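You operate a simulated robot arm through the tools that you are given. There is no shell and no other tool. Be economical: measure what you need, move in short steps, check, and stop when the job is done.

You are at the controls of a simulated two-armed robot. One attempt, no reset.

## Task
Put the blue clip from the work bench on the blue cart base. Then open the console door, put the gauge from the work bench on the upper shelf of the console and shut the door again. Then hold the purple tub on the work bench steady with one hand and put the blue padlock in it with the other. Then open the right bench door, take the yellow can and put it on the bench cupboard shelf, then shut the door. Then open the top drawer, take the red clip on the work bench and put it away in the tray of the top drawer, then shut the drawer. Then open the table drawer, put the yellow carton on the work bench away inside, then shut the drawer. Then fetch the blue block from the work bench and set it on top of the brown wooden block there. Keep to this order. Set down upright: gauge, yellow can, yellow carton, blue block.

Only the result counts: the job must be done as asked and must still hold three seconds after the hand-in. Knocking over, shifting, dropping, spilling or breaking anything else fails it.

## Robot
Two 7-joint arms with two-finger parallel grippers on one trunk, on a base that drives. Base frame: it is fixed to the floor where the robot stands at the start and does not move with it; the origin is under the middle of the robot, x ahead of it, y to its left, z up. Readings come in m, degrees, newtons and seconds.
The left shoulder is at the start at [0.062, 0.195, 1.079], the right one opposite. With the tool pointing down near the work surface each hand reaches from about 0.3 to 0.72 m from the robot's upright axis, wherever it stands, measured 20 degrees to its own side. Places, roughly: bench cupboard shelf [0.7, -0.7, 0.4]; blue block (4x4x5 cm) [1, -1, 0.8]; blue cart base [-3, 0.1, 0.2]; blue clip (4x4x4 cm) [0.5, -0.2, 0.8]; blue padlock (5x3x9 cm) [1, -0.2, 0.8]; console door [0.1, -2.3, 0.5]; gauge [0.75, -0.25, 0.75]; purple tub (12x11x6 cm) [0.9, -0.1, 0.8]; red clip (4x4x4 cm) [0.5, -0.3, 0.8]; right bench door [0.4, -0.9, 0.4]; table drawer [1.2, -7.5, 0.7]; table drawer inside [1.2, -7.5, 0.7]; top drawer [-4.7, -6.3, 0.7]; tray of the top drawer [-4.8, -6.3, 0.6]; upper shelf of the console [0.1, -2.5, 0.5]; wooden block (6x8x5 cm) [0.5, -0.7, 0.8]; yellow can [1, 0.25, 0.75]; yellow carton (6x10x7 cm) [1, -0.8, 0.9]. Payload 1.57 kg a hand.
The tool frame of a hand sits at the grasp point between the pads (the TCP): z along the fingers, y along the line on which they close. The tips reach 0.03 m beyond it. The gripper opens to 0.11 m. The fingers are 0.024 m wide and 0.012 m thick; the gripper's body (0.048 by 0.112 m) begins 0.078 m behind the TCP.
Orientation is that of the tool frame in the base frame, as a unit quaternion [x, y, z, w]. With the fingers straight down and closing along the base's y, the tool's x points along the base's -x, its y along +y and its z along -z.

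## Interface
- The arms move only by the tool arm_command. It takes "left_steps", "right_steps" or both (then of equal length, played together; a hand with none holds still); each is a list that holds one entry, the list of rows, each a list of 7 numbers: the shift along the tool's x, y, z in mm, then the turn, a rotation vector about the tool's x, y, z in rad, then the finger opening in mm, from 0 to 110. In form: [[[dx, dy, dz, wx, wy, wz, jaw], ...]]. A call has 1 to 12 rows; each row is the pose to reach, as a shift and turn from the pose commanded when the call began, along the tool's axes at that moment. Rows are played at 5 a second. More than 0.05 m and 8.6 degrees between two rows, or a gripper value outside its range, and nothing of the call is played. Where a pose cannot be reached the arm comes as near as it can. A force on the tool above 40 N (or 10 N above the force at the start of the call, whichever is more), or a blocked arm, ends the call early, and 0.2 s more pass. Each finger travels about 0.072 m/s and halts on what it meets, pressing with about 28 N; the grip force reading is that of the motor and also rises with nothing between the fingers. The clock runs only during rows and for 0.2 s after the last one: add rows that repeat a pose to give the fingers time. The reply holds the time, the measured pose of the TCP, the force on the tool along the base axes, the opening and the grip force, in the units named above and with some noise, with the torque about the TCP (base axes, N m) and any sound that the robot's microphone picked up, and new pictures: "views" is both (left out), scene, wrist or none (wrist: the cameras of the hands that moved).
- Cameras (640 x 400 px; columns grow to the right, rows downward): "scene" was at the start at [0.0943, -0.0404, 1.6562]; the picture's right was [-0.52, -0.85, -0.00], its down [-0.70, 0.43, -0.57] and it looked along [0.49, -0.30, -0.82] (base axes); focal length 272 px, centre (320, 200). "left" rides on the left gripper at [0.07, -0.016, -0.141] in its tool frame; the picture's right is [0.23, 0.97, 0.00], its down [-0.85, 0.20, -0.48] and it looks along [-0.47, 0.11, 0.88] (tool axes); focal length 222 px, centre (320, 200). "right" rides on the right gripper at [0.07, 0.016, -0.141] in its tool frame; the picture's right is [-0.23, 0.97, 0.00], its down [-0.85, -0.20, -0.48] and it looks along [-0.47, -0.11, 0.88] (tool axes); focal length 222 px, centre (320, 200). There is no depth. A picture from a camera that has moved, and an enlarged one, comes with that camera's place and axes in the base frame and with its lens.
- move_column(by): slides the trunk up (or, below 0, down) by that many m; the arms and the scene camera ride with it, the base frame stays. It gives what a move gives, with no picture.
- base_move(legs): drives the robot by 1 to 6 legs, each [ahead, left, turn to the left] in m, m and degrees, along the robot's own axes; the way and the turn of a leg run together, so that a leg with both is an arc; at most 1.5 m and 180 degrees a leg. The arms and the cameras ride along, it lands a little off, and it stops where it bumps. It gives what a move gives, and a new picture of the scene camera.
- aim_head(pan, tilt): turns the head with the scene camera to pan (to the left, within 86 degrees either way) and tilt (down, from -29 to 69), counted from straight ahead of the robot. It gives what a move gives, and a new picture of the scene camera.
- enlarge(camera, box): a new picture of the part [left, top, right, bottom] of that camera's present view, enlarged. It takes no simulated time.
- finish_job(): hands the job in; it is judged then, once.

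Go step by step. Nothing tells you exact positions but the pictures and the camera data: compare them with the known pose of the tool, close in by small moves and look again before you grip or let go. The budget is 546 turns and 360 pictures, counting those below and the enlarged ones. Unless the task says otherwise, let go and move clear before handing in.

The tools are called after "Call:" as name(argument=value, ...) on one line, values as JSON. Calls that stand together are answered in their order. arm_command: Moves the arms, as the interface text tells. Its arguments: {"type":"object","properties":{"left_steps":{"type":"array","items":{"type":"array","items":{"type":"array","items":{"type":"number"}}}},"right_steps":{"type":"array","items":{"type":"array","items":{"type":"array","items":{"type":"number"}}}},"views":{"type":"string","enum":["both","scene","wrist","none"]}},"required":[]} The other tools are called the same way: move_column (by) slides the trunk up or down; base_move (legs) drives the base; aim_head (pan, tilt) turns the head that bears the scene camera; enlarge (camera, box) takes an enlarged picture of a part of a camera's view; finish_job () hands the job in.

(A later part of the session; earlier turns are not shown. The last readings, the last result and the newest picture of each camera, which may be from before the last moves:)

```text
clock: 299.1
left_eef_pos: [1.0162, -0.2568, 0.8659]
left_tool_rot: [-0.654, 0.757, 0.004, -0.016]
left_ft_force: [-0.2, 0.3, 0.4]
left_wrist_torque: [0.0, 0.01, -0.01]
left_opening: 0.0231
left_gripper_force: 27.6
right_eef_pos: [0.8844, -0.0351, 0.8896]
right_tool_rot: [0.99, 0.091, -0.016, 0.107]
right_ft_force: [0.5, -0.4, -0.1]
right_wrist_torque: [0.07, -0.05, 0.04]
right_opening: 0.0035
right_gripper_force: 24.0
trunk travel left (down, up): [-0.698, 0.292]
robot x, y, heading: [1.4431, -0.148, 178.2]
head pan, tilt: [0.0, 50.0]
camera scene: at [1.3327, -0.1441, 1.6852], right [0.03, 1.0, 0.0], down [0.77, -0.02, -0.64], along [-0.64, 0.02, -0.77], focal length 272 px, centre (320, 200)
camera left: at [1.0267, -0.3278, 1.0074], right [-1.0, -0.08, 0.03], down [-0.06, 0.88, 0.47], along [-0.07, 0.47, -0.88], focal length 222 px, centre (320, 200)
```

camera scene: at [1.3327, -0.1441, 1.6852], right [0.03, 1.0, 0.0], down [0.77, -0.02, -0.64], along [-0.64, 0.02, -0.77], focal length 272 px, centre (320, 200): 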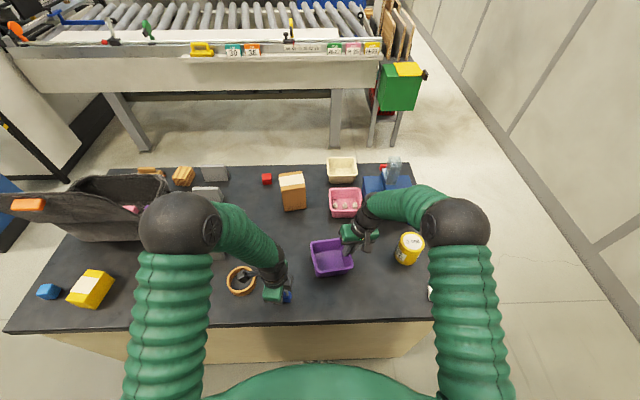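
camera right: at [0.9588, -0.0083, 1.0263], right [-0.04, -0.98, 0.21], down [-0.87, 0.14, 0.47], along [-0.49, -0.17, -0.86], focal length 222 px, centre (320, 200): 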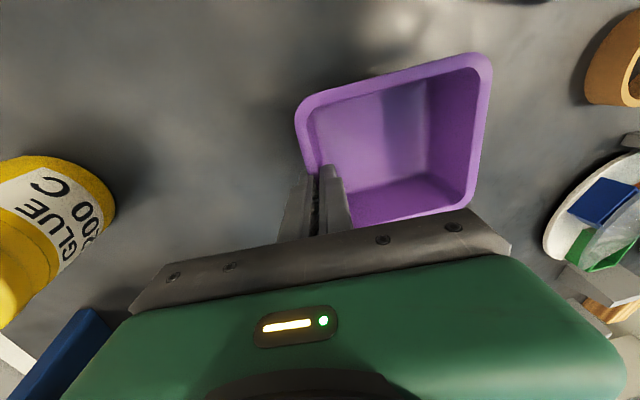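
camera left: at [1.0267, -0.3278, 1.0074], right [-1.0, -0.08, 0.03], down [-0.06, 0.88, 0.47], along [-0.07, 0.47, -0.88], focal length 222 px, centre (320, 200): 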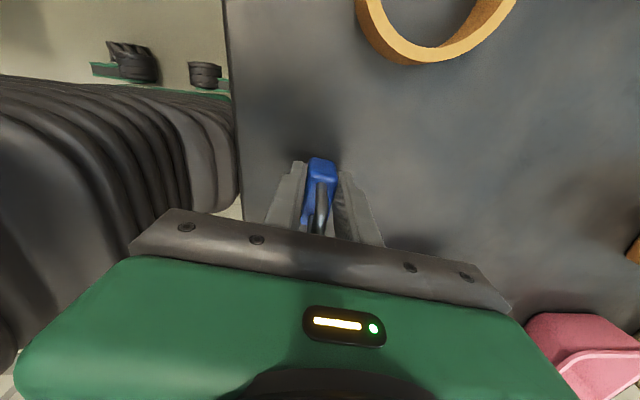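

The padlock is gripped. I lift it and carry it above the tub, turning to match the tub's yaw.

Call:
arm_command(left_steps=[[[0, 0, -45, 0, 0, 0, 10], [0, 0, -90, 0, 0, 0, 10], [0, 0, -135, 0, 0, 0, 10], [-27, 25, -140, 0, 0, -0.073, 10], [-53, 50, -140, 0, 0, -0.145, 10], [-80, 75, -140, 0, 0, -0.218, 10], [-106, 100, -140, 0, 0, -0.29, 10], [-133, 125, -140, 0, 0, -0.363, 10], [-133, 125, -140, 0, 0, -0.363, 10]]], views="both")

Call:
enlarge(camera="scene", box=[240, 180, 440, 310])

```text
clock: 301.1
left_eef_pos: [0.9152, -0.1018, 1.0063]
left_tool_rot: [0.779, -0.626, -0.008, 0.015]
left_ft_force: [0.9, -0.1, -1.2]
left_wrist_torque: [-0.01, -0.05, -0.02]
left_opening: 0.0229
left_gripper_force: 27.5
right_eef_pos: [0.8854, -0.0341, 0.8882]
right_tool_rot: [0.99, 0.092, -0.016, 0.105]
right_ft_force: [-0.5, -0.2, -0.9]
right_wrist_torque: [0.01, -0.01, 0.03]
right_opening: 0.0032
right_gripper_force: 24.5
trunk travel left (down, up): [-0.698, 0.292]
robot x, y, heading: [1.444, -0.1482, 178.3]
head pan, tilt: [0.0, 50.0]
camera scene: at [1.3328, -0.1431, 1.6851], right [0.03, 1.0, 0.0], down [0.77, -0.02, -0.64], along [-0.64, 0.02, -0.77], focal length 272 px, centre (320, 200)
camera left: at [0.9497, -0.166, 1.1486], right [-0.9, -0.43, 0.03], down [-0.36, 0.8, 0.48], along [-0.23, 0.42, -0.88], focal length 222 px, centre (320, 200)
```

scene: 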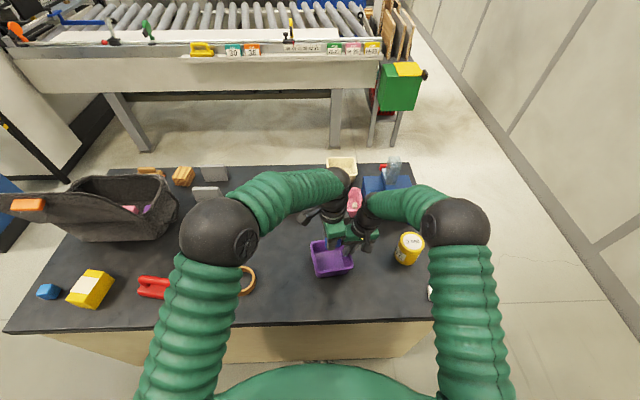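
left: 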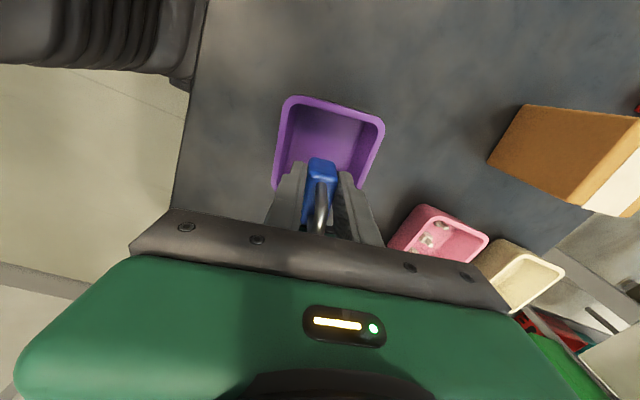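

```text
3.08 times, centred on (340, 245) of scene
camera zoom: at [1.3328, -0.1431, 1.6851], right [0.03, 1.0, 0.0], down [0.77, -0.02, -0.64], along [-0.64, 0.02, -0.77], focal length 836 px, centre (258, 62)
```

zoom: 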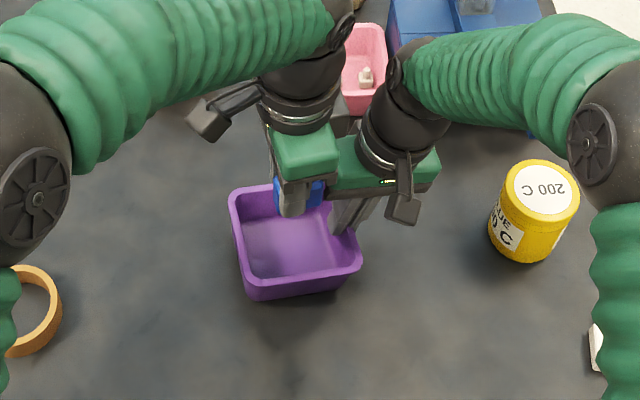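

I shift 8 mm away from the right gripper and lower the padlock into the tub.

Call:
arm_command(left_steps=[[[8, -1, 20, 0, 0, 0, 10], [8, -1, 50, 0, 0, 0, 10], [8, -1, 80, 0, 0, 0, 10], [8, -1, 105, 0, 0, 0, 10], [8, -1, 116, 0, 0, 0, 10]]], views="both")

Call:
enlarge(camera="scene", box=[240, 180, 440, 310])

```text
clock: 302.3
left_eef_pos: [0.917, -0.1157, 0.8904]
left_tool_rot: [0.779, -0.627, -0.006, 0.015]
left_ft_force: [1.3, -6.5, 3.3]
left_wrist_torque: [0.76, 0.1, -0.12]
left_opening: 0.0233
left_gripper_force: 28.1
right_eef_pos: [0.8858, -0.034, 0.8885]
right_tool_rot: [0.99, 0.09, -0.016, 0.105]
right_ft_force: [-1.3, 6.2, -3.2]
right_wrist_torque: [-0.46, -0.08, 0.14]
right_opening: 0.0035
right_gripper_force: 24.4
trunk travel left (down, up): [-0.698, 0.292]
robot x, y, heading: [1.4438, -0.1476, 178.3]
head pan, tilt: [0.0, 50.0]
camera scene: at [1.3326, -0.1434, 1.6852], right [0.03, 1.0, 0.0], down [0.77, -0.02, -0.64], along [-0.64, 0.02, -0.77], focal length 272 px, centre (320, 200)
camera left: at [0.9509, -0.1777, 1.0315], right [-0.9, -0.43, 0.03], down [-0.36, 0.8, 0.48], along [-0.23, 0.42, -0.88], focal length 222 px, centre (320, 200)
```

scene: 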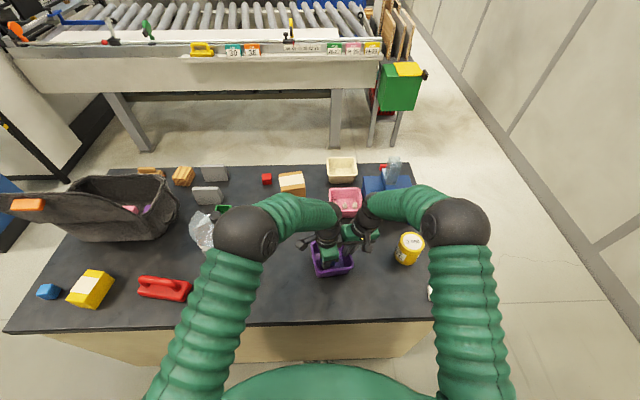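
left: 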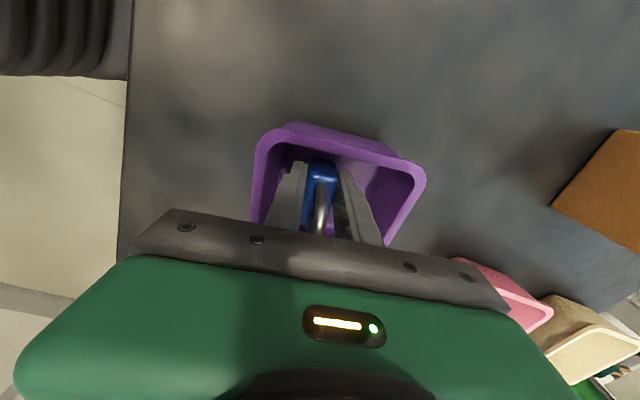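

```text
3.08 times, centred on (340, 245) of scene
camera zoom: at [1.3326, -0.1434, 1.6852], right [0.03, 1.0, 0.0], down [0.77, -0.02, -0.64], along [-0.64, 0.02, -0.77], focal length 836 px, centre (258, 62)
```

zoom: 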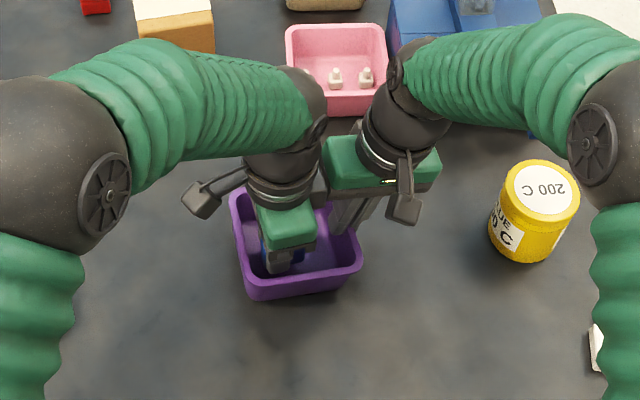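

The padlock is inside the tub; the grippers barely touch. I lower 13 mm more, then release.

Call:
arm_command(left_steps=[[[3, 0, 7, 0, 0, 0, 10], [4, 0, 13, 0, 0, 0, 10], [4, 0, 13, 0, 0, 0, 10]]], views="none")

```text
clock: 303.1
left_eef_pos: [0.9161, -0.1164, 0.8775]
left_tool_rot: [0.78, -0.626, -0.008, 0.014]
left_ft_force: [0.2, 2.9, 6.4]
left_wrist_torque: [0.04, -0.07, 0.01]
left_opening: 0.0232
left_gripper_force: 28.2
right_eef_pos: [0.886, -0.0357, 0.8886]
right_tool_rot: [0.99, 0.092, -0.016, 0.106]
right_ft_force: [0.7, -4.3, -2.8]
right_wrist_torque: [0.46, 0.25, -0.09]
right_opening: 0.0036
right_gripper_force: 24.5
trunk travel left (down, up): [-0.698, 0.292]
robot x, y, heading: [1.4446, -0.1455, 178.1]
head pan, tilt: [0.0, 50.0]
```

Call:
arm_command(left_steps=[[[4, 0, 0, 0, 0, 0, 30], [4, 0, 0, 0, 0, 0, 42], [4, 0, 0, 0, 0, 0, 42], [4, 0, -40, 0, 0, 0, 42], [4, 0, -85, 0, 0, 0, 42], [4, 0, -130, 0, 0, 0, 42], [40, 0, -150, 0, 0, 0, 42], [85, 0, -160, 0, 0, 0, 42], [130, 0, -170, 0, 0, 0, 42]]], views="scene")

Call:
enlarge(camera="scene", box=[240, 180, 440, 310])

```text
clock: 305.1
left_eef_pos: [0.9493, -0.2434, 1.0483]
left_tool_rot: [0.778, -0.628, -0.009, 0.015]
left_ft_force: [-0.2, 0.2, 0.3]
left_wrist_torque: [0.04, -0.01, 0.04]
left_opening: 0.0418
left_gripper_force: 0.1
right_eef_pos: [0.8858, -0.0361, 0.8883]
right_tool_rot: [0.99, 0.091, -0.018, 0.105]
right_ft_force: [-0.1, -1.0, -1.8]
right_wrist_torque: [0.15, 0.02, -0.01]
right_opening: 0.0033
right_gripper_force: 24.2
trunk travel left (down, up): [-0.698, 0.292]
robot x, y, heading: [1.4459, -0.1468, 178.2]
head pan, tilt: [0.0, 50.0]
camera scene: at [1.3342, -0.1465, 1.6852], right [0.03, 1.0, 0.0], down [0.77, -0.02, -0.64], along [-0.64, 0.02, -0.77], focal length 272 px, centre (320, 200)
```

scene: 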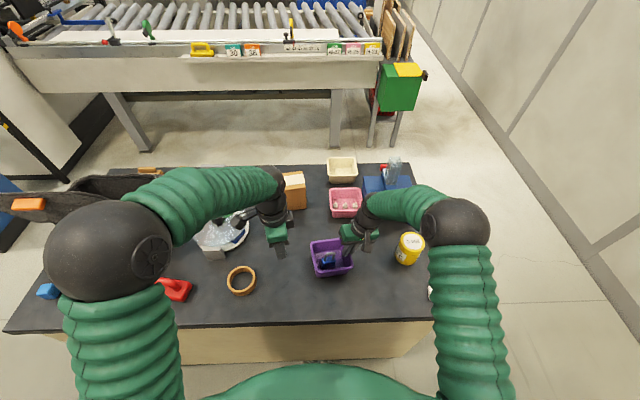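

```text
3.08 times, centred on (340, 245) of scene
camera zoom: at [1.3342, -0.1465, 1.6852], right [0.03, 1.0, 0.0], down [0.77, -0.02, -0.64], along [-0.64, 0.02, -0.77], focal length 836 px, centre (258, 62)
```

zoom: 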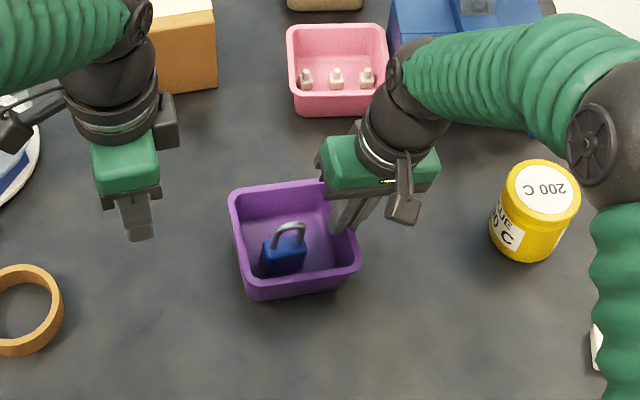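

The padlock stands in the tub. I release the tub wall and lift the right hand away.

Call:
arm_command(right_steps=[[[0, 0, 0, 0, 0, 0, 15], [0, 0, 0, 0, 0, 0, 30], [0, 0, 0, 0, 0, 0, 30], [0, 0, -35, 0, 0, 0, 30], [0, 0, -75, 0, 0, 0, 35], [0, -15, -115, 0.05, 0, 0.05, 45], [0, -40, -150, 0.1, 0, 0.1, 60], [20, -75, -165, 0.15, 0, 0.15, 60], [40, -110, -175, 0.2, 0, 0.2, 60]]], views="scene")

Call:
enlarge(camera="scene", box=[240, 180, 440, 310])

```text
clock: 307.1
left_eef_pos: [0.9491, -0.2413, 1.0469]
left_tool_rot: [0.779, -0.626, -0.008, 0.015]
left_ft_force: [0.1, 0.2, -1.1]
left_wrist_torque: [-0.04, 0.05, -0.02]
left_opening: 0.0421
left_gripper_force: 0.0
right_eef_pos: [0.9074, 0.118, 1.033]
right_tool_rot: [1.0, -0.01, -0.015, 0.009]
right_ft_force: [0.4, 0.4, -0.3]
right_wrist_torque: [0.02, 0.0, -0.01]
right_opening: 0.0599
right_gripper_force: 0.2
trunk travel left (down, up): [-0.698, 0.292]
robot x, y, heading: [1.4446, -0.1478, 178.1]
head pan, tilt: [0.0, 50.0]
camera scene: at [1.3342, -0.142, 1.6853], right [0.03, 1.0, 0.0], down [0.77, -0.02, -0.64], along [-0.64, 0.02, -0.77], focal length 272 px, centre (320, 200)
```

scene: 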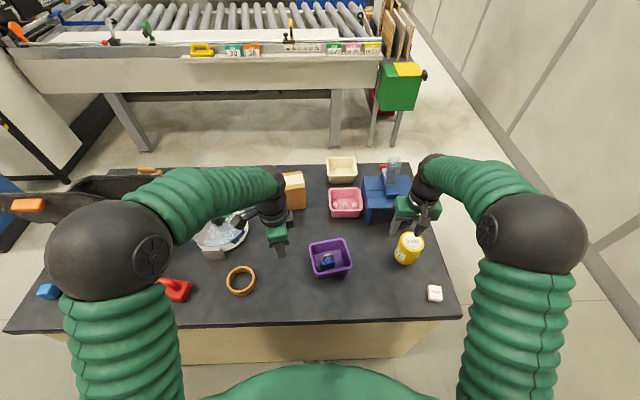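

```text
3.08 times, centred on (340, 245) of scene
camera zoom: at [1.3342, -0.142, 1.6853], right [0.03, 1.0, 0.0], down [0.77, -0.02, -0.64], along [-0.64, 0.02, -0.77], focal length 836 px, centre (258, 62)
```

zoom: 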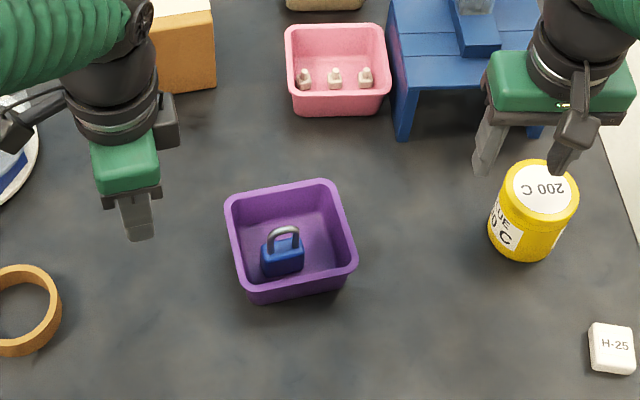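

The padlock is in the tub, upright, and the tub is in place. I straighten the left hand, raise both, and shift the base so the left hand faces the yellow can.

Call:
arm_command(left_steps=[[[0, 0, -10, 0, 0, -0.135, 60], [0, 0, -20, 0, 0, -0.27, 70], [0, 0, -30, 0, 0, -0.406, 80], [0, 0, -40, 0, 0, -0.541, 90], [0, 0, -50, 0, 0, -0.677, 100], [0, 0, -60, 0, 0, -0.812, 105], [0, 0, -70, 0, 0, -0.947, 110], [0, 0, -80, 0, 0, -1.082, 110], [0, 0, -90, 0, 0, -1.218, 110], [0, 0, -100, 0, 0, -1.353, 110]]], right_steps=[[[0, 0, -10, 0, 0, 0, 60], [0, 0, -20, 0, 0, 0, 60], [0, 0, -30, 0, 0, 0, 60], [0, 0, -40, 0, 0, 0, 60], [0, 0, -50, 0, 0, 0, 60], [0, 0, -60, 0, 0, 0, 60], [0, 0, -70, 0, 0, 0, 60], [0, 0, -80, 0, 0, 0, 60], [0, 0, -90, 0, 0, 0, 60], [0, 0, -100, 0, 0, 0, 60]]], views="none")

Call:
base_move(legs=[[0, -0.45, 1.5]])

```text
clock: 309.3
left_eef_pos: [0.9517, -0.2425, 1.1475]
left_tool_rot: [1.0, 0.001, -0.015, 0.005]
left_ft_force: [0.3, -0.1, 0.8]
left_wrist_torque: [-0.01, 0.0, 0.01]
left_opening: 0.1099
left_gripper_force: 0.0
right_eef_pos: [0.9086, 0.1162, 1.1317]
right_tool_rot: [1.0, -0.01, -0.016, 0.009]
right_ft_force: [0.2, -0.2, 1.3]
right_wrist_torque: [0.03, 0.02, 0.02]
right_opening: 0.0597
right_gripper_force: 0.1
trunk travel left (down, up): [-0.698, 0.292]
robot x, y, heading: [1.4447, -0.147, 178.3]
head pan, tilt: [0.0, 50.0]
```

```text
clock: 312.0
left_eef_pos: [0.9622, 0.1905, 1.1472]
left_tool_rot: [1.0, 0.012, -0.015, 0.004]
left_ft_force: [-0.3, -0.2, 0.5]
left_wrist_torque: [0.05, 0.0, -0.05]
left_opening: 0.11
left_gripper_force: 0.0
right_eef_pos: [0.9106, 0.5474, 1.1329]
right_tool_rot: [1.0, 0.004, -0.015, 0.006]
right_ft_force: [0.6, -1.3, -0.2]
right_wrist_torque: [0.02, 0.04, 0.02]
right_opening: 0.0599
right_gripper_force: 0.0
trunk travel left (down, up): [-0.698, 0.292]
robot x, y, heading: [1.454, 0.3022, 179.8]
head pan, tilt: [0.0, 50.0]
camera scene: at [1.3415, 0.2964, 1.6853], right [0.0, 1.0, 0.01], down [0.77, 0.0, -0.64], along [-0.64, 0.01, -0.77], focal length 272 px, centre (320, 200)
```

scene: 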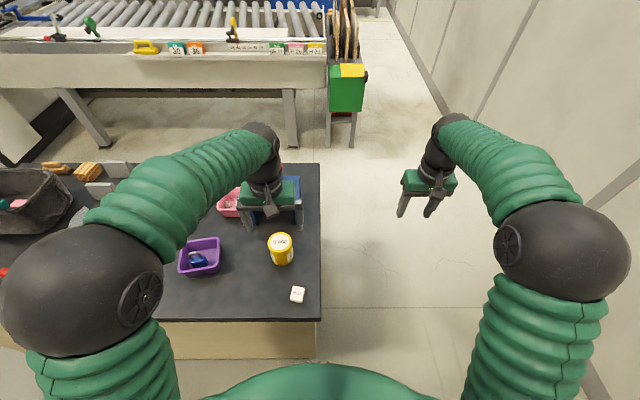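

Call:
enlarge(camera="scene", box=[220, 200, 340, 310])

```text
3.64 times, centred on (280, 255) of scene
camera zoom: at [1.3415, 0.2964, 1.6853], right [0.0, 1.0, 0.01], down [0.77, 0.0, -0.64], along [-0.64, 0.01, -0.77], focal length 988 px, centre (466, 0)
```

zoom: 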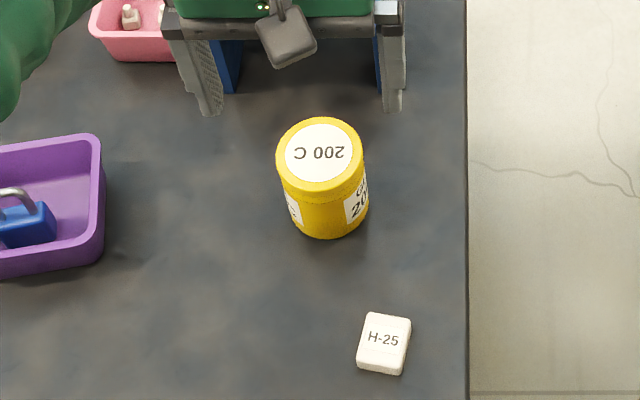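

The can is centred at about (0.877,0.174), 78 mm wide, z 0.82–0.91. I pitch the left hand and bring it before the can.

Call:
arm_command(left_steps=[[[2, 2, 30, 0, -0.137, 0, 110], [4, 5, 59, 0, -0.274, 0, 110], [6, 7, 89, 0, -0.411, 0, 110], [8, 9, 118, 0, -0.549, 0, 110], [10, 11, 148, 0, -0.686, 0, 110], [12, 14, 177, 0, -0.823, 0, 110], [13, 16, 207, 0, -0.96, 0, 110], [13, 16, 207, 0, -0.96, 0, 110]]], views="both")

```text
clock: 313.2
left_eef_pos: [0.9362, 0.1255, 1.0831]
left_tool_rot: [0.894, 0.162, -0.412, -0.073]
left_ft_force: [-0.5, 1.2, 0.9]
left_wrist_torque: [0.02, -0.03, 0.02]
left_opening: 0.11
left_gripper_force: 0.0
right_eef_pos: [0.9147, 0.5566, 1.1325]
right_tool_rot: [1.0, 0.003, -0.017, 0.009]
right_ft_force: [0.1, 0.3, -0.5]
right_wrist_torque: [0.02, 0.0, 0.01]
right_opening: 0.0599
right_gripper_force: 0.1
trunk travel left (down, up): [-0.698, 0.292]
robot x, y, heading: [1.4553, 0.2987, 179.9]
head pan, tilt: [0.0, 50.0]
stopped in row 6 (left hand): the arm was blocked; the commanded pose is now the measured one
camera scene: at [1.3437, 0.3085, 1.6853], right [0.0, 1.0, 0.0], down [0.77, 0.0, -0.64], along [-0.64, 0.0, -0.77], focal length 272 px, centre (320, 200)
camera left: at [1.0825, 0.1651, 1.1302], right [0.36, -0.83, -0.42], down [-0.11, -0.48, 0.87], along [-0.93, -0.27, -0.27], focal length 222 px, centre (320, 200)
```

scene: 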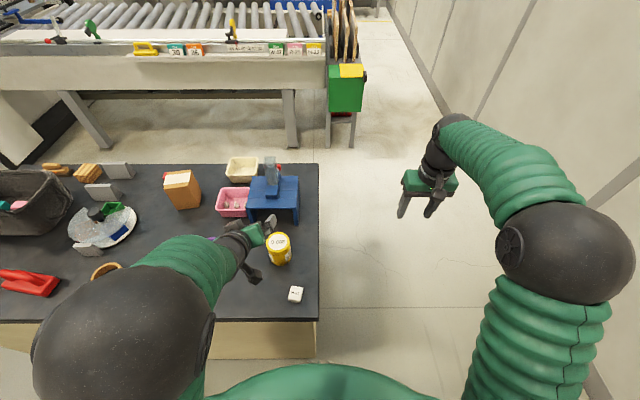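
left: 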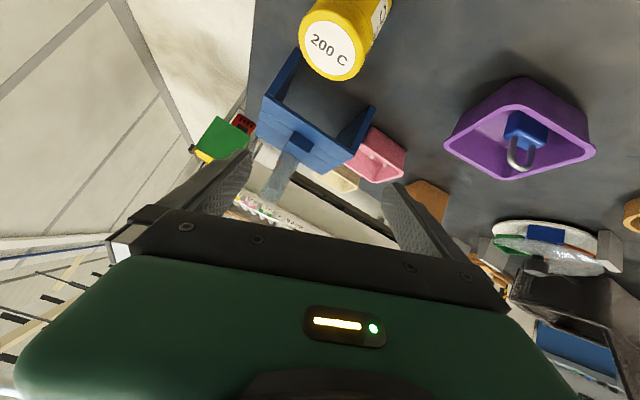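

The arm was too cramped here. I return the left hand to pointing down, then step the base back and right for more distance.

Call:
arm_command(left_steps=[[[-5, -2, -5, -0.02, 0.122, 0.048, 110], [-10, -4, -9, -0.043, 0.244, 0.096, 110], [-15, -6, -14, -0.065, 0.366, 0.144, 110], [-21, -8, -18, -0.086, 0.489, 0.192, 110], [-26, -9, -23, -0.108, 0.611, 0.24, 110], [-31, -11, -27, -0.13, 0.733, 0.288, 110], [-36, -13, -32, -0.151, 0.855, 0.336, 110]]], views="none")

Call:
base_move(legs=[[-0.12, -0.12, 0]])

```text
clock: 314.8
left_eef_pos: [0.9336, 0.1291, 1.1282]
left_tool_rot: [1.0, -0.006, 0.004, 0.001]
left_ft_force: [-0.4, 0.4, 0.6]
left_wrist_torque: [0.0, -0.02, 0.05]
left_opening: 0.1098
left_gripper_force: 0.0
left hand out of reach, approached as far as the arm can: row 2, 3
right_eef_pos: [0.9132, 0.5554, 1.133]
right_tool_rot: [1.0, 0.004, -0.016, 0.009]
right_ft_force: [0.3, 0.0, -0.9]
right_wrist_torque: [-0.02, 0.01, 0.0]
right_opening: 0.0601
right_gripper_force: 0.0
trunk travel left (down, up): [-0.698, 0.292]
robot x, y, heading: [1.4558, 0.305, 180.0]
head pan, tilt: [0.0, 50.0]
```

```text
clock: 316.3
left_eef_pos: [1.0517, 0.2399, 1.1278]
left_tool_rot: [1.0, -0.005, 0.005, -0.001]
left_ft_force: [0.4, -1.4, -0.4]
left_wrist_torque: [0.06, -0.02, 0.01]
left_opening: 0.1099
left_gripper_force: 0.1
right_eef_pos: [1.0312, 0.6665, 1.1326]
right_tool_rot: [1.0, 0.004, -0.015, 0.005]
right_ft_force: [0.2, -0.5, 0.0]
right_wrist_torque: [0.01, -0.04, 0.0]
right_opening: 0.0602
right_gripper_force: 0.0
trunk travel left (down, up): [-0.698, 0.292]
robot x, y, heading: [1.5709, 0.4252, 179.8]
head pan, tilt: [0.0, 50.0]
camera scene: at [1.4573, 0.414, 1.6849], right [0.0, 1.0, 0.01], down [0.77, 0.0, -0.64], along [-0.64, 0.01, -0.77], focal length 272 px, centre (320, 200)
```

scene: 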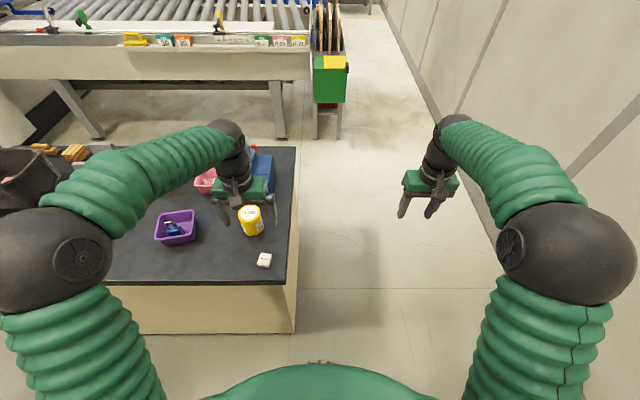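

Call:
arm_command(left_steps=[[[-10, 15, 10, 0, -0.137, 0, 110], [-20, 30, 25, 0, -0.274, 0, 110], [-30, 45, 50, 0, -0.411, 0, 110], [-40, 60, 85, 0, -0.549, 0, 110], [-50, 66, 120, 0, -0.686, 0, 110], [-60, 66, 155, 0, -0.823, 0, 110], [-67, 66, 188, 0, -0.96, 0, 110], [-67, 66, 188, 0, -0.96, 0, 110]]], views="both")

```text
clock: 318.1
left_eef_pos: [0.9937, 0.1798, 0.9431]
left_tool_rot: [0.888, -0.006, -0.461, -0.001]
left_ft_force: [-0.2, -0.1, 0.1]
left_wrist_torque: [-0.02, -0.02, 0.02]
left_opening: 0.1101
left_gripper_force: 0.0
right_eef_pos: [1.0353, 0.6748, 1.134]
right_tool_rot: [1.0, 0.002, -0.018, 0.008]
right_ft_force: [-0.2, -0.7, 0.0]
right_wrist_torque: [0.02, 0.0, 0.01]
right_opening: 0.0599
right_gripper_force: 0.2
trunk travel left (down, up): [-0.698, 0.292]
robot x, y, heading: [1.5727, 0.4226, 179.8]
head pan, tilt: [0.0, 50.0]
camera scene: at [1.4616, 0.4249, 1.6853], right [0.0, 1.0, 0.0], down [0.77, 0.0, -0.64], along [-0.64, 0.0, -0.77], focal length 272 px, centre (320, 200)
camera left: at [1.1489, 0.194, 0.9676], right [0.12, -0.98, -0.18], down [-0.1, -0.19, 0.98], along [-0.99, -0.1, -0.13], focal length 222 px, centre (320, 200)
```

scene: 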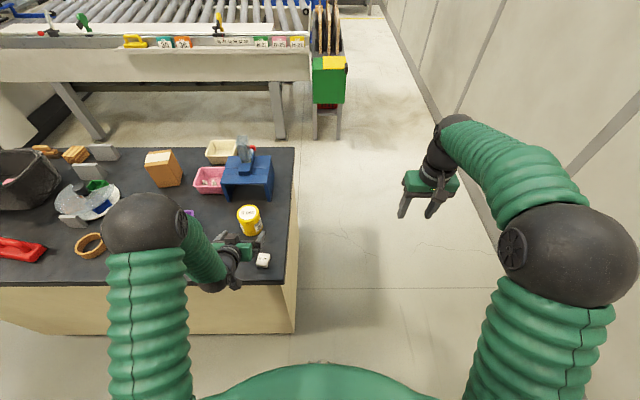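
left: 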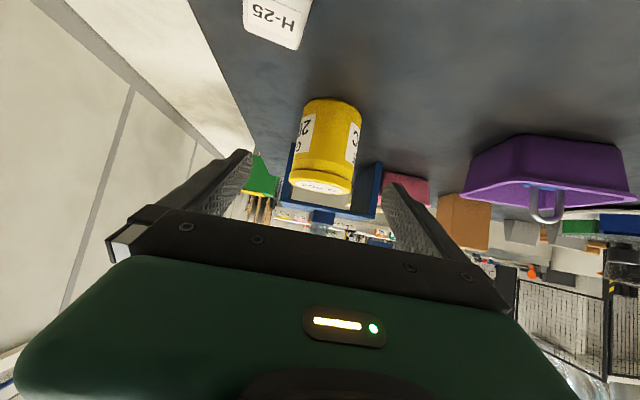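

Call:
arm_command(left_steps=[[[-1, 5, 35, 0, 0, 0, 110], [-2, 9, 70, 0, 0, 0, 110], [-4, 9, 105, 0, 0, 0, 110], [-4, 9, 130, 0, 0, 0, 110], [-4, 9, 130, 0, 0, 0, 90], [-4, 9, 130, 0, 0, 0, 70], [-4, 9, 130, 0, 0, 0, 60], [-4, 9, 130, 0, 0, 0, 60]]], views="both")

```text
clock: 319.9
left_eef_pos: [0.8825, 0.1721, 0.8723]
left_tool_rot: [0.888, -0.006, -0.46, -0.001]
left_ft_force: [1.9, 1.1, 0.7]
left_wrist_torque: [0.2, -0.09, -0.07]
left_opening: 0.0755
left_gripper_force: 28.7
right_eef_pos: [1.0351, 0.675, 1.1338]
right_tool_rot: [1.0, 0.003, -0.017, 0.009]
right_ft_force: [0.4, -0.2, 0.7]
right_wrist_torque: [0.01, -0.02, -0.02]
right_opening: 0.0599
right_gripper_force: 0.1
trunk travel left (down, up): [-0.698, 0.292]
robot x, y, heading: [1.5733, 0.4245, 179.6]
head pan, tilt: [0.0, 50.0]
camera scene: at [1.4609, 0.4251, 1.6852], right [0.0, 1.0, 0.0], down [0.77, 0.0, -0.64], along [-0.64, 0.0, -0.77], focal length 272 px, centre (320, 200)
camera left: at [1.0381, 0.1864, 0.8979], right [0.12, -0.98, -0.18], down [-0.11, -0.19, 0.98], along [-0.99, -0.1, -0.13], focal length 222 px, centre (320, 200)
```

scene: 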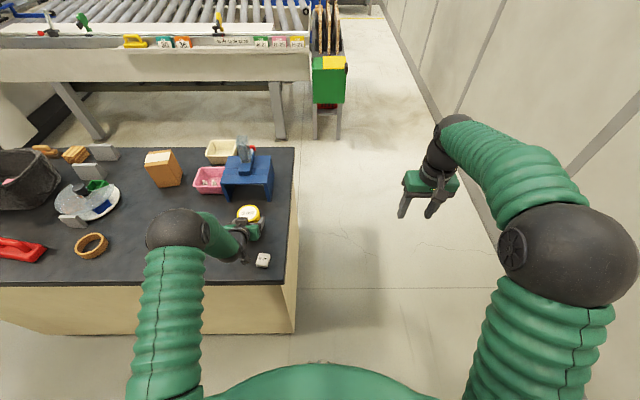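
left: 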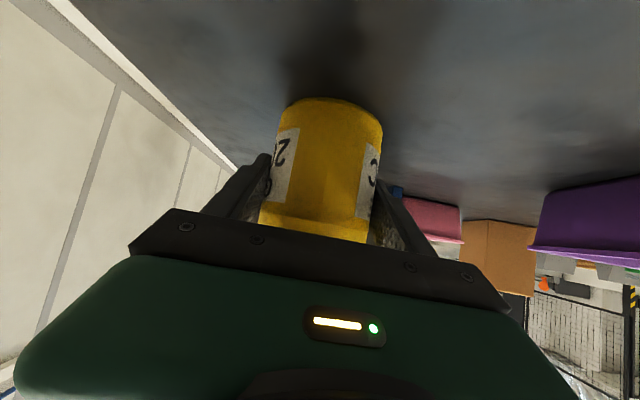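

The can is gripped (75 mm). I lift it and start around the bench's left end to the front.

Call:
arm_command(left_steps=[[[-34, 0, -24, 0, 0, 0, 60], [-68, 0, -48, 0, 0, 0, 60], [-102, 0, -72, 0, 0, 0, 60], [-136, 0, -96, 0, 0, 0, 60], [-170, 0, -120, 0, 0, 0, 60], [-200, 0, -150, 0, 0, 0, 60], [-190, 0, -185, 0, 0, 0, 60]]], views="none")

Call:
base_move(legs=[[0, -0.65, 0], [1.45, 0, 0]])

```text
clock: 321.5
left_eef_pos: [0.9207, 0.1725, 1.1329]
left_tool_rot: [0.888, -0.005, -0.46, 0.001]
left_ft_force: [0.7, 0.0, -4.7]
left_wrist_torque: [0.03, -0.02, 0.02]
left_opening: 0.0755
left_gripper_force: 27.8
right_eef_pos: [1.0365, 0.6746, 1.1349]
right_tool_rot: [1.0, 0.002, -0.017, 0.009]
right_ft_force: [0.7, -0.5, -0.8]
right_wrist_torque: [-0.04, 0.03, 0.02]
right_opening: 0.0602
right_gripper_force: 0.1
trunk travel left (down, up): [-0.698, 0.292]
robot x, y, heading: [1.5712, 0.4221, 179.8]
head pan, tilt: [0.0, 50.0]
```

```text
clock: 332.0
left_eef_pos: [-0.5474, 0.8588, 1.1325]
left_tool_rot: [0.888, -0.015, -0.46, -0.006]
left_ft_force: [0.4, 0.2, -3.8]
left_wrist_torque: [0.0, -0.02, 0.0]
left_opening: 0.075
left_gripper_force: 28.3
right_eef_pos: [-0.4199, 1.3577, 1.135]
right_tool_rot: [1.0, -0.01, -0.016, 0.008]
right_ft_force: [0.0, -1.0, -0.4]
right_wrist_torque: [0.02, 0.02, 0.02]
right_opening: 0.06
right_gripper_force: 0.1
trunk travel left (down, up): [-0.698, 0.292]
robot x, y, heading: [0.111, 1.0956, 178.2]
head pan, tilt: [0.0, 50.0]
camera scene: at [0.0008, 1.098, 1.6852], right [0.03, 1.0, 0.0], down [0.77, -0.02, -0.64], along [-0.64, 0.02, -0.77], focal length 272 px, centre (320, 200)
```

scene: 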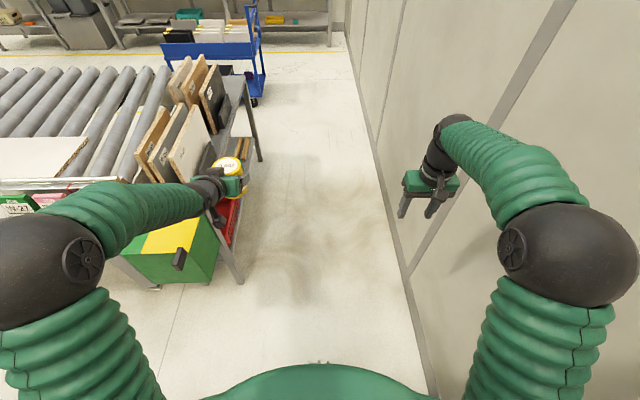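

Call:
base_move(legs=[[0, 0, 91.5], [0.3, -0.2, 0]])

```text
clock: 338.3
left_eef_pos: [0.1874, 0.1478, 1.1346]
left_tool_rot: [0.623, 0.632, -0.322, 0.329]
left_ft_force: [1.0, -0.3, -4.6]
left_wrist_torque: [0.02, 0.02, 0.0]
left_opening: 0.0754
left_gripper_force: 27.6
right_eef_pos: [-0.3173, 0.2491, 1.1362]
right_tool_rot: [0.695, 0.719, -0.007, 0.019]
right_ft_force: [-0.2, 0.3, 0.7]
right_wrist_torque: [-0.01, 0.04, 0.0]
right_opening: 0.0601
right_gripper_force: 0.0
trunk travel left (down, up): [-0.698, 0.292]
robot x, y, heading: [-0.0869, 0.7932, -88.8]
head pan, tilt: [0.0, 50.0]
camera scene: at [-0.0779, 0.6818, 1.6854], right [-1.0, -0.02, 0.0], down [-0.02, 0.77, -0.64], along [0.01, -0.64, -0.77], focal length 272 px, centre (320, 200)
```

scene: 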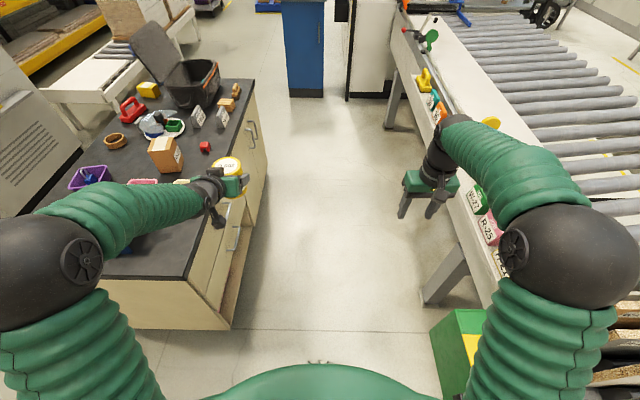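

Call:
base_move(legs=[[1.45, 0, -1.2]])

Call:
aim_head(pan=70, tilt=45)

```text
clock: 345.5
left_eef_pos: [0.1739, -1.3209, 1.1351]
left_tool_rot: [0.632, 0.623, -0.327, 0.325]
left_ft_force: [-0.1, 0.7, -4.4]
left_wrist_torque: [0.01, 0.01, -0.03]
left_opening: 0.0755
left_gripper_force: 27.9
right_eef_pos: [-0.3273, -1.2037, 1.1359]
right_tool_rot: [0.706, 0.707, -0.007, 0.019]
right_ft_force: [0.3, 0.3, -0.6]
right_wrist_torque: [0.01, 0.01, 0.01]
right_opening: 0.0598
right_gripper_force: 0.1
trunk travel left (down, up): [-0.698, 0.292]
robot x, y, heading: [-0.0756, -0.6707, -90.4]
head pan, tilt: [0.0, 50.0]
camera scene: at [-0.076, -0.7817, 1.6852], right [-1.0, 0.01, 0.0], down [0.01, 0.77, -0.64], along [-0.01, -0.64, -0.77], focal length 272 px, centre (320, 200)
```

scene: 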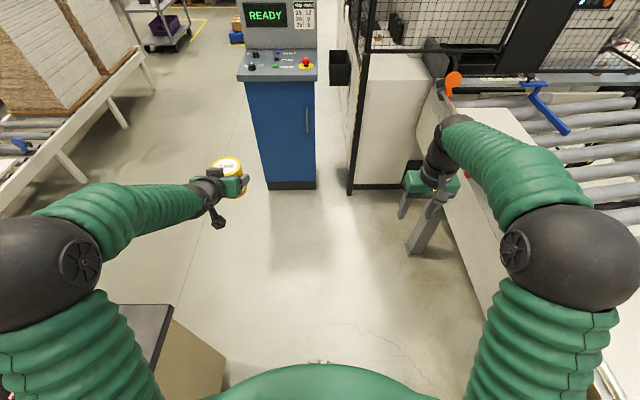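

```text
clock: 346.9
left_eef_pos: [0.1733, -1.3183, 1.1349]
left_tool_rot: [0.633, 0.622, -0.327, 0.325]
left_ft_force: [-0.9, -0.5, -3.6]
left_wrist_torque: [0.0, 0.0, 0.0]
left_opening: 0.0754
left_gripper_force: 28.2
right_eef_pos: [-0.3279, -1.2026, 1.1357]
right_tool_rot: [0.706, 0.708, -0.008, 0.02]
right_ft_force: [-0.1, 0.5, 0.1]
right_wrist_torque: [0.02, -0.01, 0.0]
right_opening: 0.0601
right_gripper_force: 0.1
trunk travel left (down, up): [-0.698, 0.292]
robot x, y, heading: [-0.0771, -0.6713, -90.7]
head pan, tilt: [70.0, 45.0]
camera scene: at [0.001, -0.7341, 1.6922], right [-0.35, -0.94, 0.0], down [-0.66, 0.25, -0.71], along [0.66, -0.25, -0.71], focal length 272 px, centre (320, 200)
```

scene: 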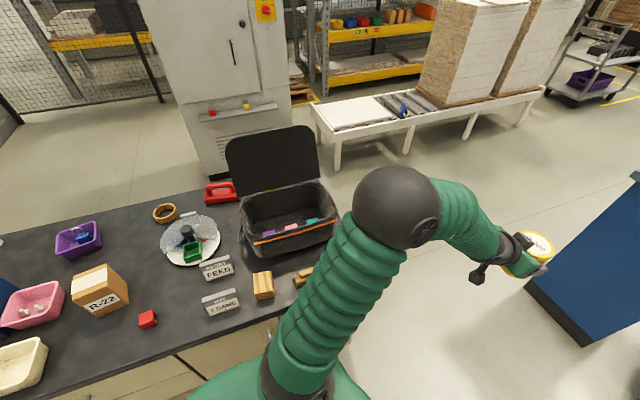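

I shift back from the bench and turn to face it.

Call:
base_move(legs=[[0, -0.2, 0], [0, 0, 90.7]])

Call:
aim_head(pan=-10, tilt=55)

```text
clock: 352.5
left_eef_pos: [0.3549, -0.3779, 1.1345]
left_tool_rot: [-0.022, 0.887, 0.014, 0.461]
left_ft_force: [0.7, 0.6, -3.9]
left_wrist_torque: [0.0, 0.03, 0.06]
left_opening: 0.0756
left_gripper_force: 28.8
right_eef_pos: [0.2668, -0.8851, 1.1353]
right_tool_rot: [-0.032, 0.999, 0.01, 0.019]
right_ft_force: [-0.1, 0.2, 0.0]
right_wrist_torque: [0.0, 0.02, 0.02]
right_opening: 0.0602
right_gripper_force: 0.1
trunk travel left (down, up): [-0.698, 0.292]
robot x, y, heading: [-0.2784, -0.6701, 3.5]
head pan, tilt: [70.0, 45.0]
camera scene: at [-0.2193, -0.5881, 1.6922], right [0.96, -0.29, 0.0], down [-0.21, -0.68, -0.71], along [0.2, 0.68, -0.71], focal length 272 px, centre (320, 200)
```

scene: 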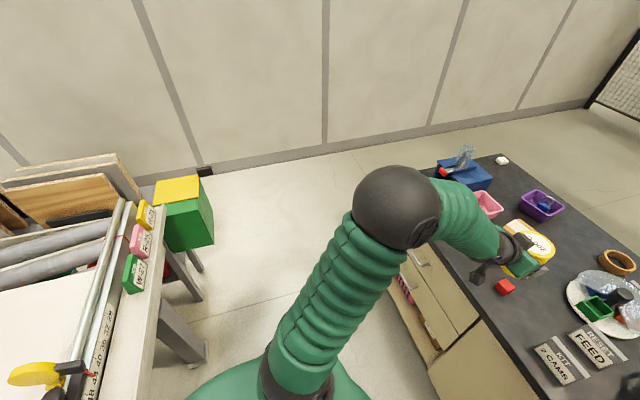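

```text
clock: 354.0
left_eef_pos: [0.3532, -0.3788, 1.1362]
left_tool_rot: [-0.021, 0.887, 0.013, 0.462]
left_ft_force: [1.3, 0.0, -4.0]
left_wrist_torque: [-0.01, 0.09, 0.01]
left_opening: 0.0752
left_gripper_force: 28.1
right_eef_pos: [0.2674, -0.8856, 1.1379]
right_tool_rot: [-0.032, 0.999, 0.01, 0.02]
right_ft_force: [0.4, -0.1, 0.0]
right_wrist_torque: [0.01, -0.01, 0.01]
right_opening: 0.0598
right_gripper_force: 0.1
trunk travel left (down, up): [-0.698, 0.292]
robot x, y, heading: [-0.2761, -0.6701, 3.1]
head pan, tilt: [-10.0, 55.0]
camera scene: at [-0.1715, -0.6743, 1.6787], right [-0.12, -0.99, 0.0], down [-0.81, 0.1, -0.57], along [0.57, -0.07, -0.82], focal length 272 px, centre (320, 200)
```

scene: 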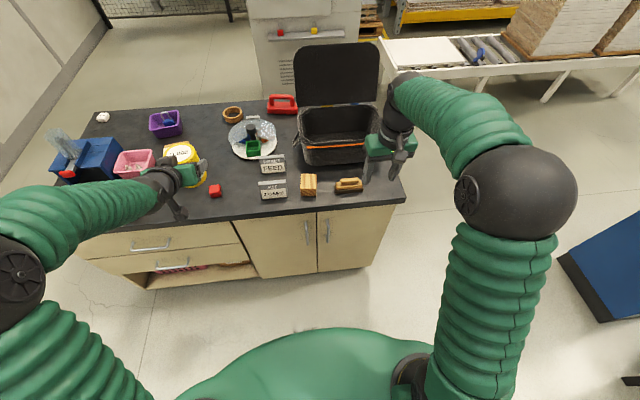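

Call:
enlarge(camera="scene", box=[230, 180, 430, 300])

```text
3.20 times, centred on (330, 240) of scene
camera zoom: at [-0.1715, -0.6743, 1.6787], right [-0.12, -0.99, 0.0], down [-0.81, 0.1, -0.57], along [0.57, -0.07, -0.82], focal length 870 px, centre (288, 72)
```

zoom: 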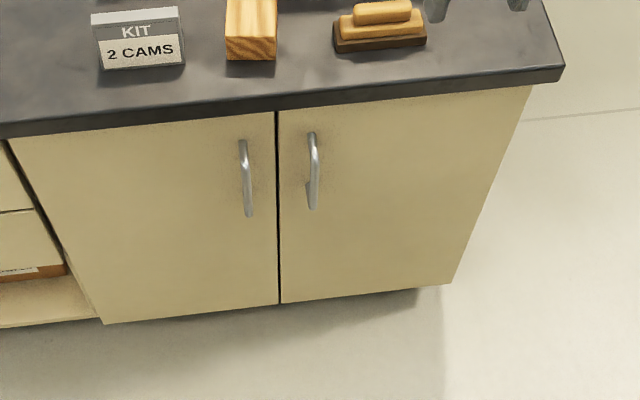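

The right door spans y≈-0.74…-1.06; its bar handle is near (0.375,-0.773), z 0.55–0.75, hinge at the right. I tuck the can up and back, lower the trunk, and pitch the right hand to the handle height.

Call:
arm_command(left_steps=[[[-16, 0, -36, 0, 0, 0, 60], [-32, 0, -71, 0, 0, 0, 60], [-48, 0, -107, 0, 0, 0, 60], [-64, 0, -142, 0, 0, 0, 60], [-80, 0, -178, 0, 0, 0, 60], [-95, 0, -213, 0, 0, 0, 60]]], views="none")

Call:
move_column(by=-0.3)

Call:
arm_command(right_steps=[[[4, 10, 17, 0, -0.143, 0.006, 90], [8, 20, 34, 0, -0.286, 0.012, 90], [12, 31, 51, 0, -0.429, 0.018, 90], [16, 41, 68, 0, -0.571, 0.024, 90], [20, 52, 85, 0, -0.714, 0.03, 90], [24, 62, 103, 0, -0.857, 0.036, 90], [28, 73, 120, 0, -1.0, 0.042, 90], [32, 83, 137, 0, -1.143, 0.048, 90], [36, 94, 154, 0, -1.286, 0.054, 90], [40, 104, 171, 0, -1.429, 0.06, 90], [40, 114, 188, 0, -1.571, 0.064, 90], [40, 114, 188, 0, -1.571, 0.064, 90]]], views="both")

```text
clock: 355.4
left_eef_pos: [0.2329, -0.3821, 1.3376]
left_tool_rot: [-0.021, 0.887, 0.012, 0.462]
left_ft_force: [-0.8, 0.4, -3.9]
left_wrist_torque: [0.0, 0.03, 0.03]
left_opening: 0.0755
left_gripper_force: 28.1
right_eef_pos: [0.2657, -0.8834, 1.1382]
right_tool_rot: [-0.032, 0.999, 0.008, 0.021]
right_ft_force: [-0.6, 0.3, 0.5]
right_wrist_torque: [-0.01, 0.0, 0.01]
right_opening: 0.0602
right_gripper_force: 0.1
trunk travel left (down, up): [-0.698, 0.292]
robot x, y, heading: [-0.278, -0.6689, 3.0]
head pan, tilt: [-10.0, 55.0]
```

```text
clock: 358.4
left_eef_pos: [0.235, -0.3854, 1.0378]
left_tool_rot: [-0.021, 0.887, 0.012, 0.462]
left_ft_force: [0.1, 1.2, -4.1]
left_wrist_torque: [-0.01, 0.02, 0.0]
left_opening: 0.0754
left_gripper_force: 27.4
right_eef_pos: [0.2662, -0.8845, 0.837]
right_tool_rot: [-0.032, 0.999, 0.009, 0.02]
right_ft_force: [-0.7, 0.3, -0.1]
right_wrist_torque: [0.0, -0.03, 0.03]
right_opening: 0.0598
right_gripper_force: 0.1
trunk travel left (down, up): [-0.398, 0.592]
robot x, y, heading: [-0.278, -0.6681, 3.1]
head pan, tilt: [-10.0, 55.0]
```

```text
clock: 361.0
left_eef_pos: [0.2337, -0.3839, 1.0371]
left_tool_rot: [-0.021, 0.887, 0.013, 0.461]
left_ft_force: [-0.5, -0.4, -4.4]
left_wrist_torque: [-0.01, -0.03, 0.02]
left_opening: 0.0753
left_gripper_force: 28.1
right_eef_pos: [0.2268, -0.7712, 0.6502]
right_tool_rot: [0.013, 0.693, 0.029, 0.721]
right_ft_force: [-0.3, -0.2, 0.3]
right_wrist_torque: [0.0, 0.0, 0.0]
right_opening: 0.09
right_gripper_force: 0.1
trunk travel left (down, up): [-0.398, 0.592]
robot x, y, heading: [-0.2745, -0.6674, 3.2]
head pan, tilt: [-10.0, 55.0]
camera scene: at [-0.1736, -0.6723, 1.3788], right [-0.12, -0.99, 0.0], down [-0.81, 0.1, -0.57], along [0.57, -0.07, -0.82], focal length 272 px, centre (320, 200)
camera right: at [0.0873, -0.7535, 0.5766], right [-0.03, 0.96, 0.28], down [-0.51, -0.26, 0.82], along [0.86, -0.12, 0.49], focal length 222 px, centre (320, 200)
```

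scene: 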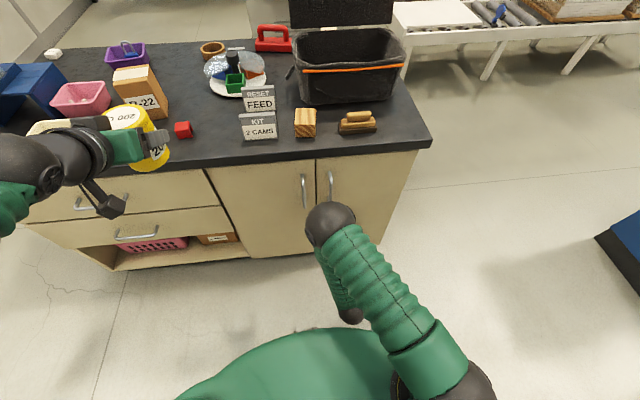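
right: 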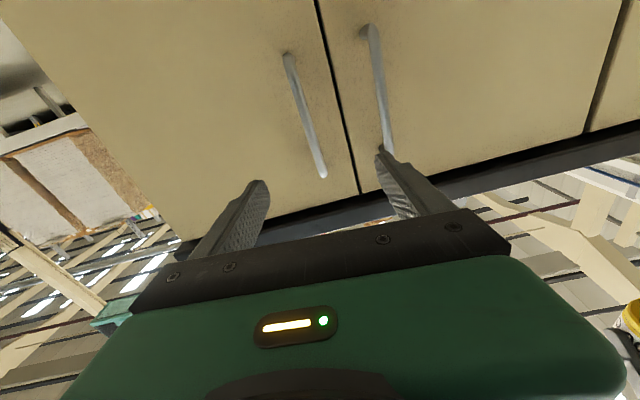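

Call:
arm_command(right_steps=[[[5, -3, 30, 0, 0, 0, 70], [12, -6, 60, 0, 0, 0, 60], [18, -8, 95, 0, 0, 0, 60], [18, -8, 95, 0, 0, 0, 60]]], views="wrist")

```text
clock: 362.0
left_eef_pos: [0.234, -0.384, 1.037]
left_tool_rot: [-0.022, 0.887, 0.013, 0.461]
left_ft_force: [-0.4, 0.4, -4.2]
left_wrist_torque: [0.0, 0.07, 0.01]
left_opening: 0.0752
left_gripper_force: 28.0
right_eef_pos: [0.3208, -0.774, 0.6333]
right_tool_rot: [0.012, 0.693, 0.03, 0.72]
right_ft_force: [0.2, -0.2, 0.5]
right_wrist_torque: [0.0, 0.0, -0.02]
right_opening: 0.0602
right_gripper_force: 0.0
trunk travel left (down, up): [-0.398, 0.592]
robot x, y, heading: [-0.278, -0.6674, 3.0]
head pan, tilt: [-10.0, 55.0]
camera right: at [0.1811, -0.7577, 0.56], right [-0.03, 0.96, 0.28], down [-0.5, -0.26, 0.82], along [0.86, -0.12, 0.49], focal length 222 px, centre (320, 200)
```

right: 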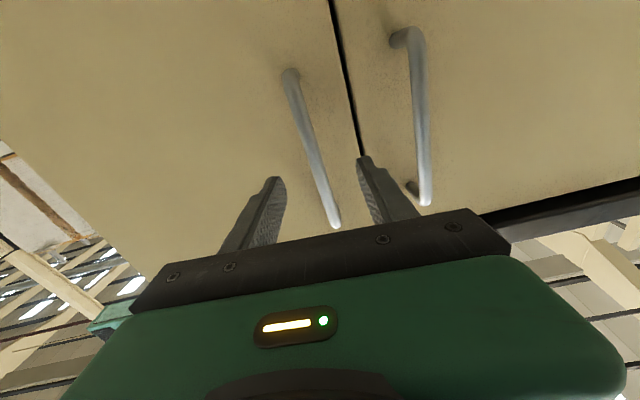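

Call:
arm_command(right_steps=[[[0, -2, 20, 0, 0, 0, 60], [0, -2, 42, 0, 0, 0, 60], [0, -2, 42, 0, 0, 0, 40], [0, -2, 42, 0, 0, 0, 15], [0, -2, 42, 0, 0, 0, 5], [0, -2, 42, 0, 0, 0, 5]]], views="wrist")

```text
clock: 363.4
left_eef_pos: [0.2339, -0.3834, 1.0374]
left_tool_rot: [-0.021, 0.887, 0.013, 0.461]
left_ft_force: [0.5, 0.4, -3.8]
left_wrist_torque: [0.01, 0.05, -0.01]
left_opening: 0.0754
left_gripper_force: 28.8
right_eef_pos: [0.3628, -0.7743, 0.6368]
right_tool_rot: [0.011, 0.693, 0.03, 0.72]
right_ft_force: [-0.8, 6.7, 0.6]
right_wrist_torque: [-0.74, -0.14, 0.06]
right_opening: 0.013
right_gripper_force: 29.9
trunk travel left (down, up): [-0.398, 0.592]
robot x, y, heading: [-0.2829, -0.6702, 3.0]
head pan, tilt: [-10.0, 55.0]
camera right: at [0.2241, -0.7577, 0.5625], right [-0.04, 0.96, 0.28], down [-0.5, -0.26, 0.82], along [0.86, -0.11, 0.49], focal length 222 px, centre (320, 200)
```

right: 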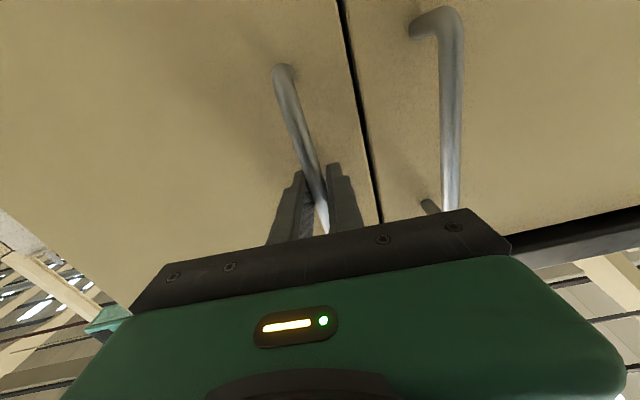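

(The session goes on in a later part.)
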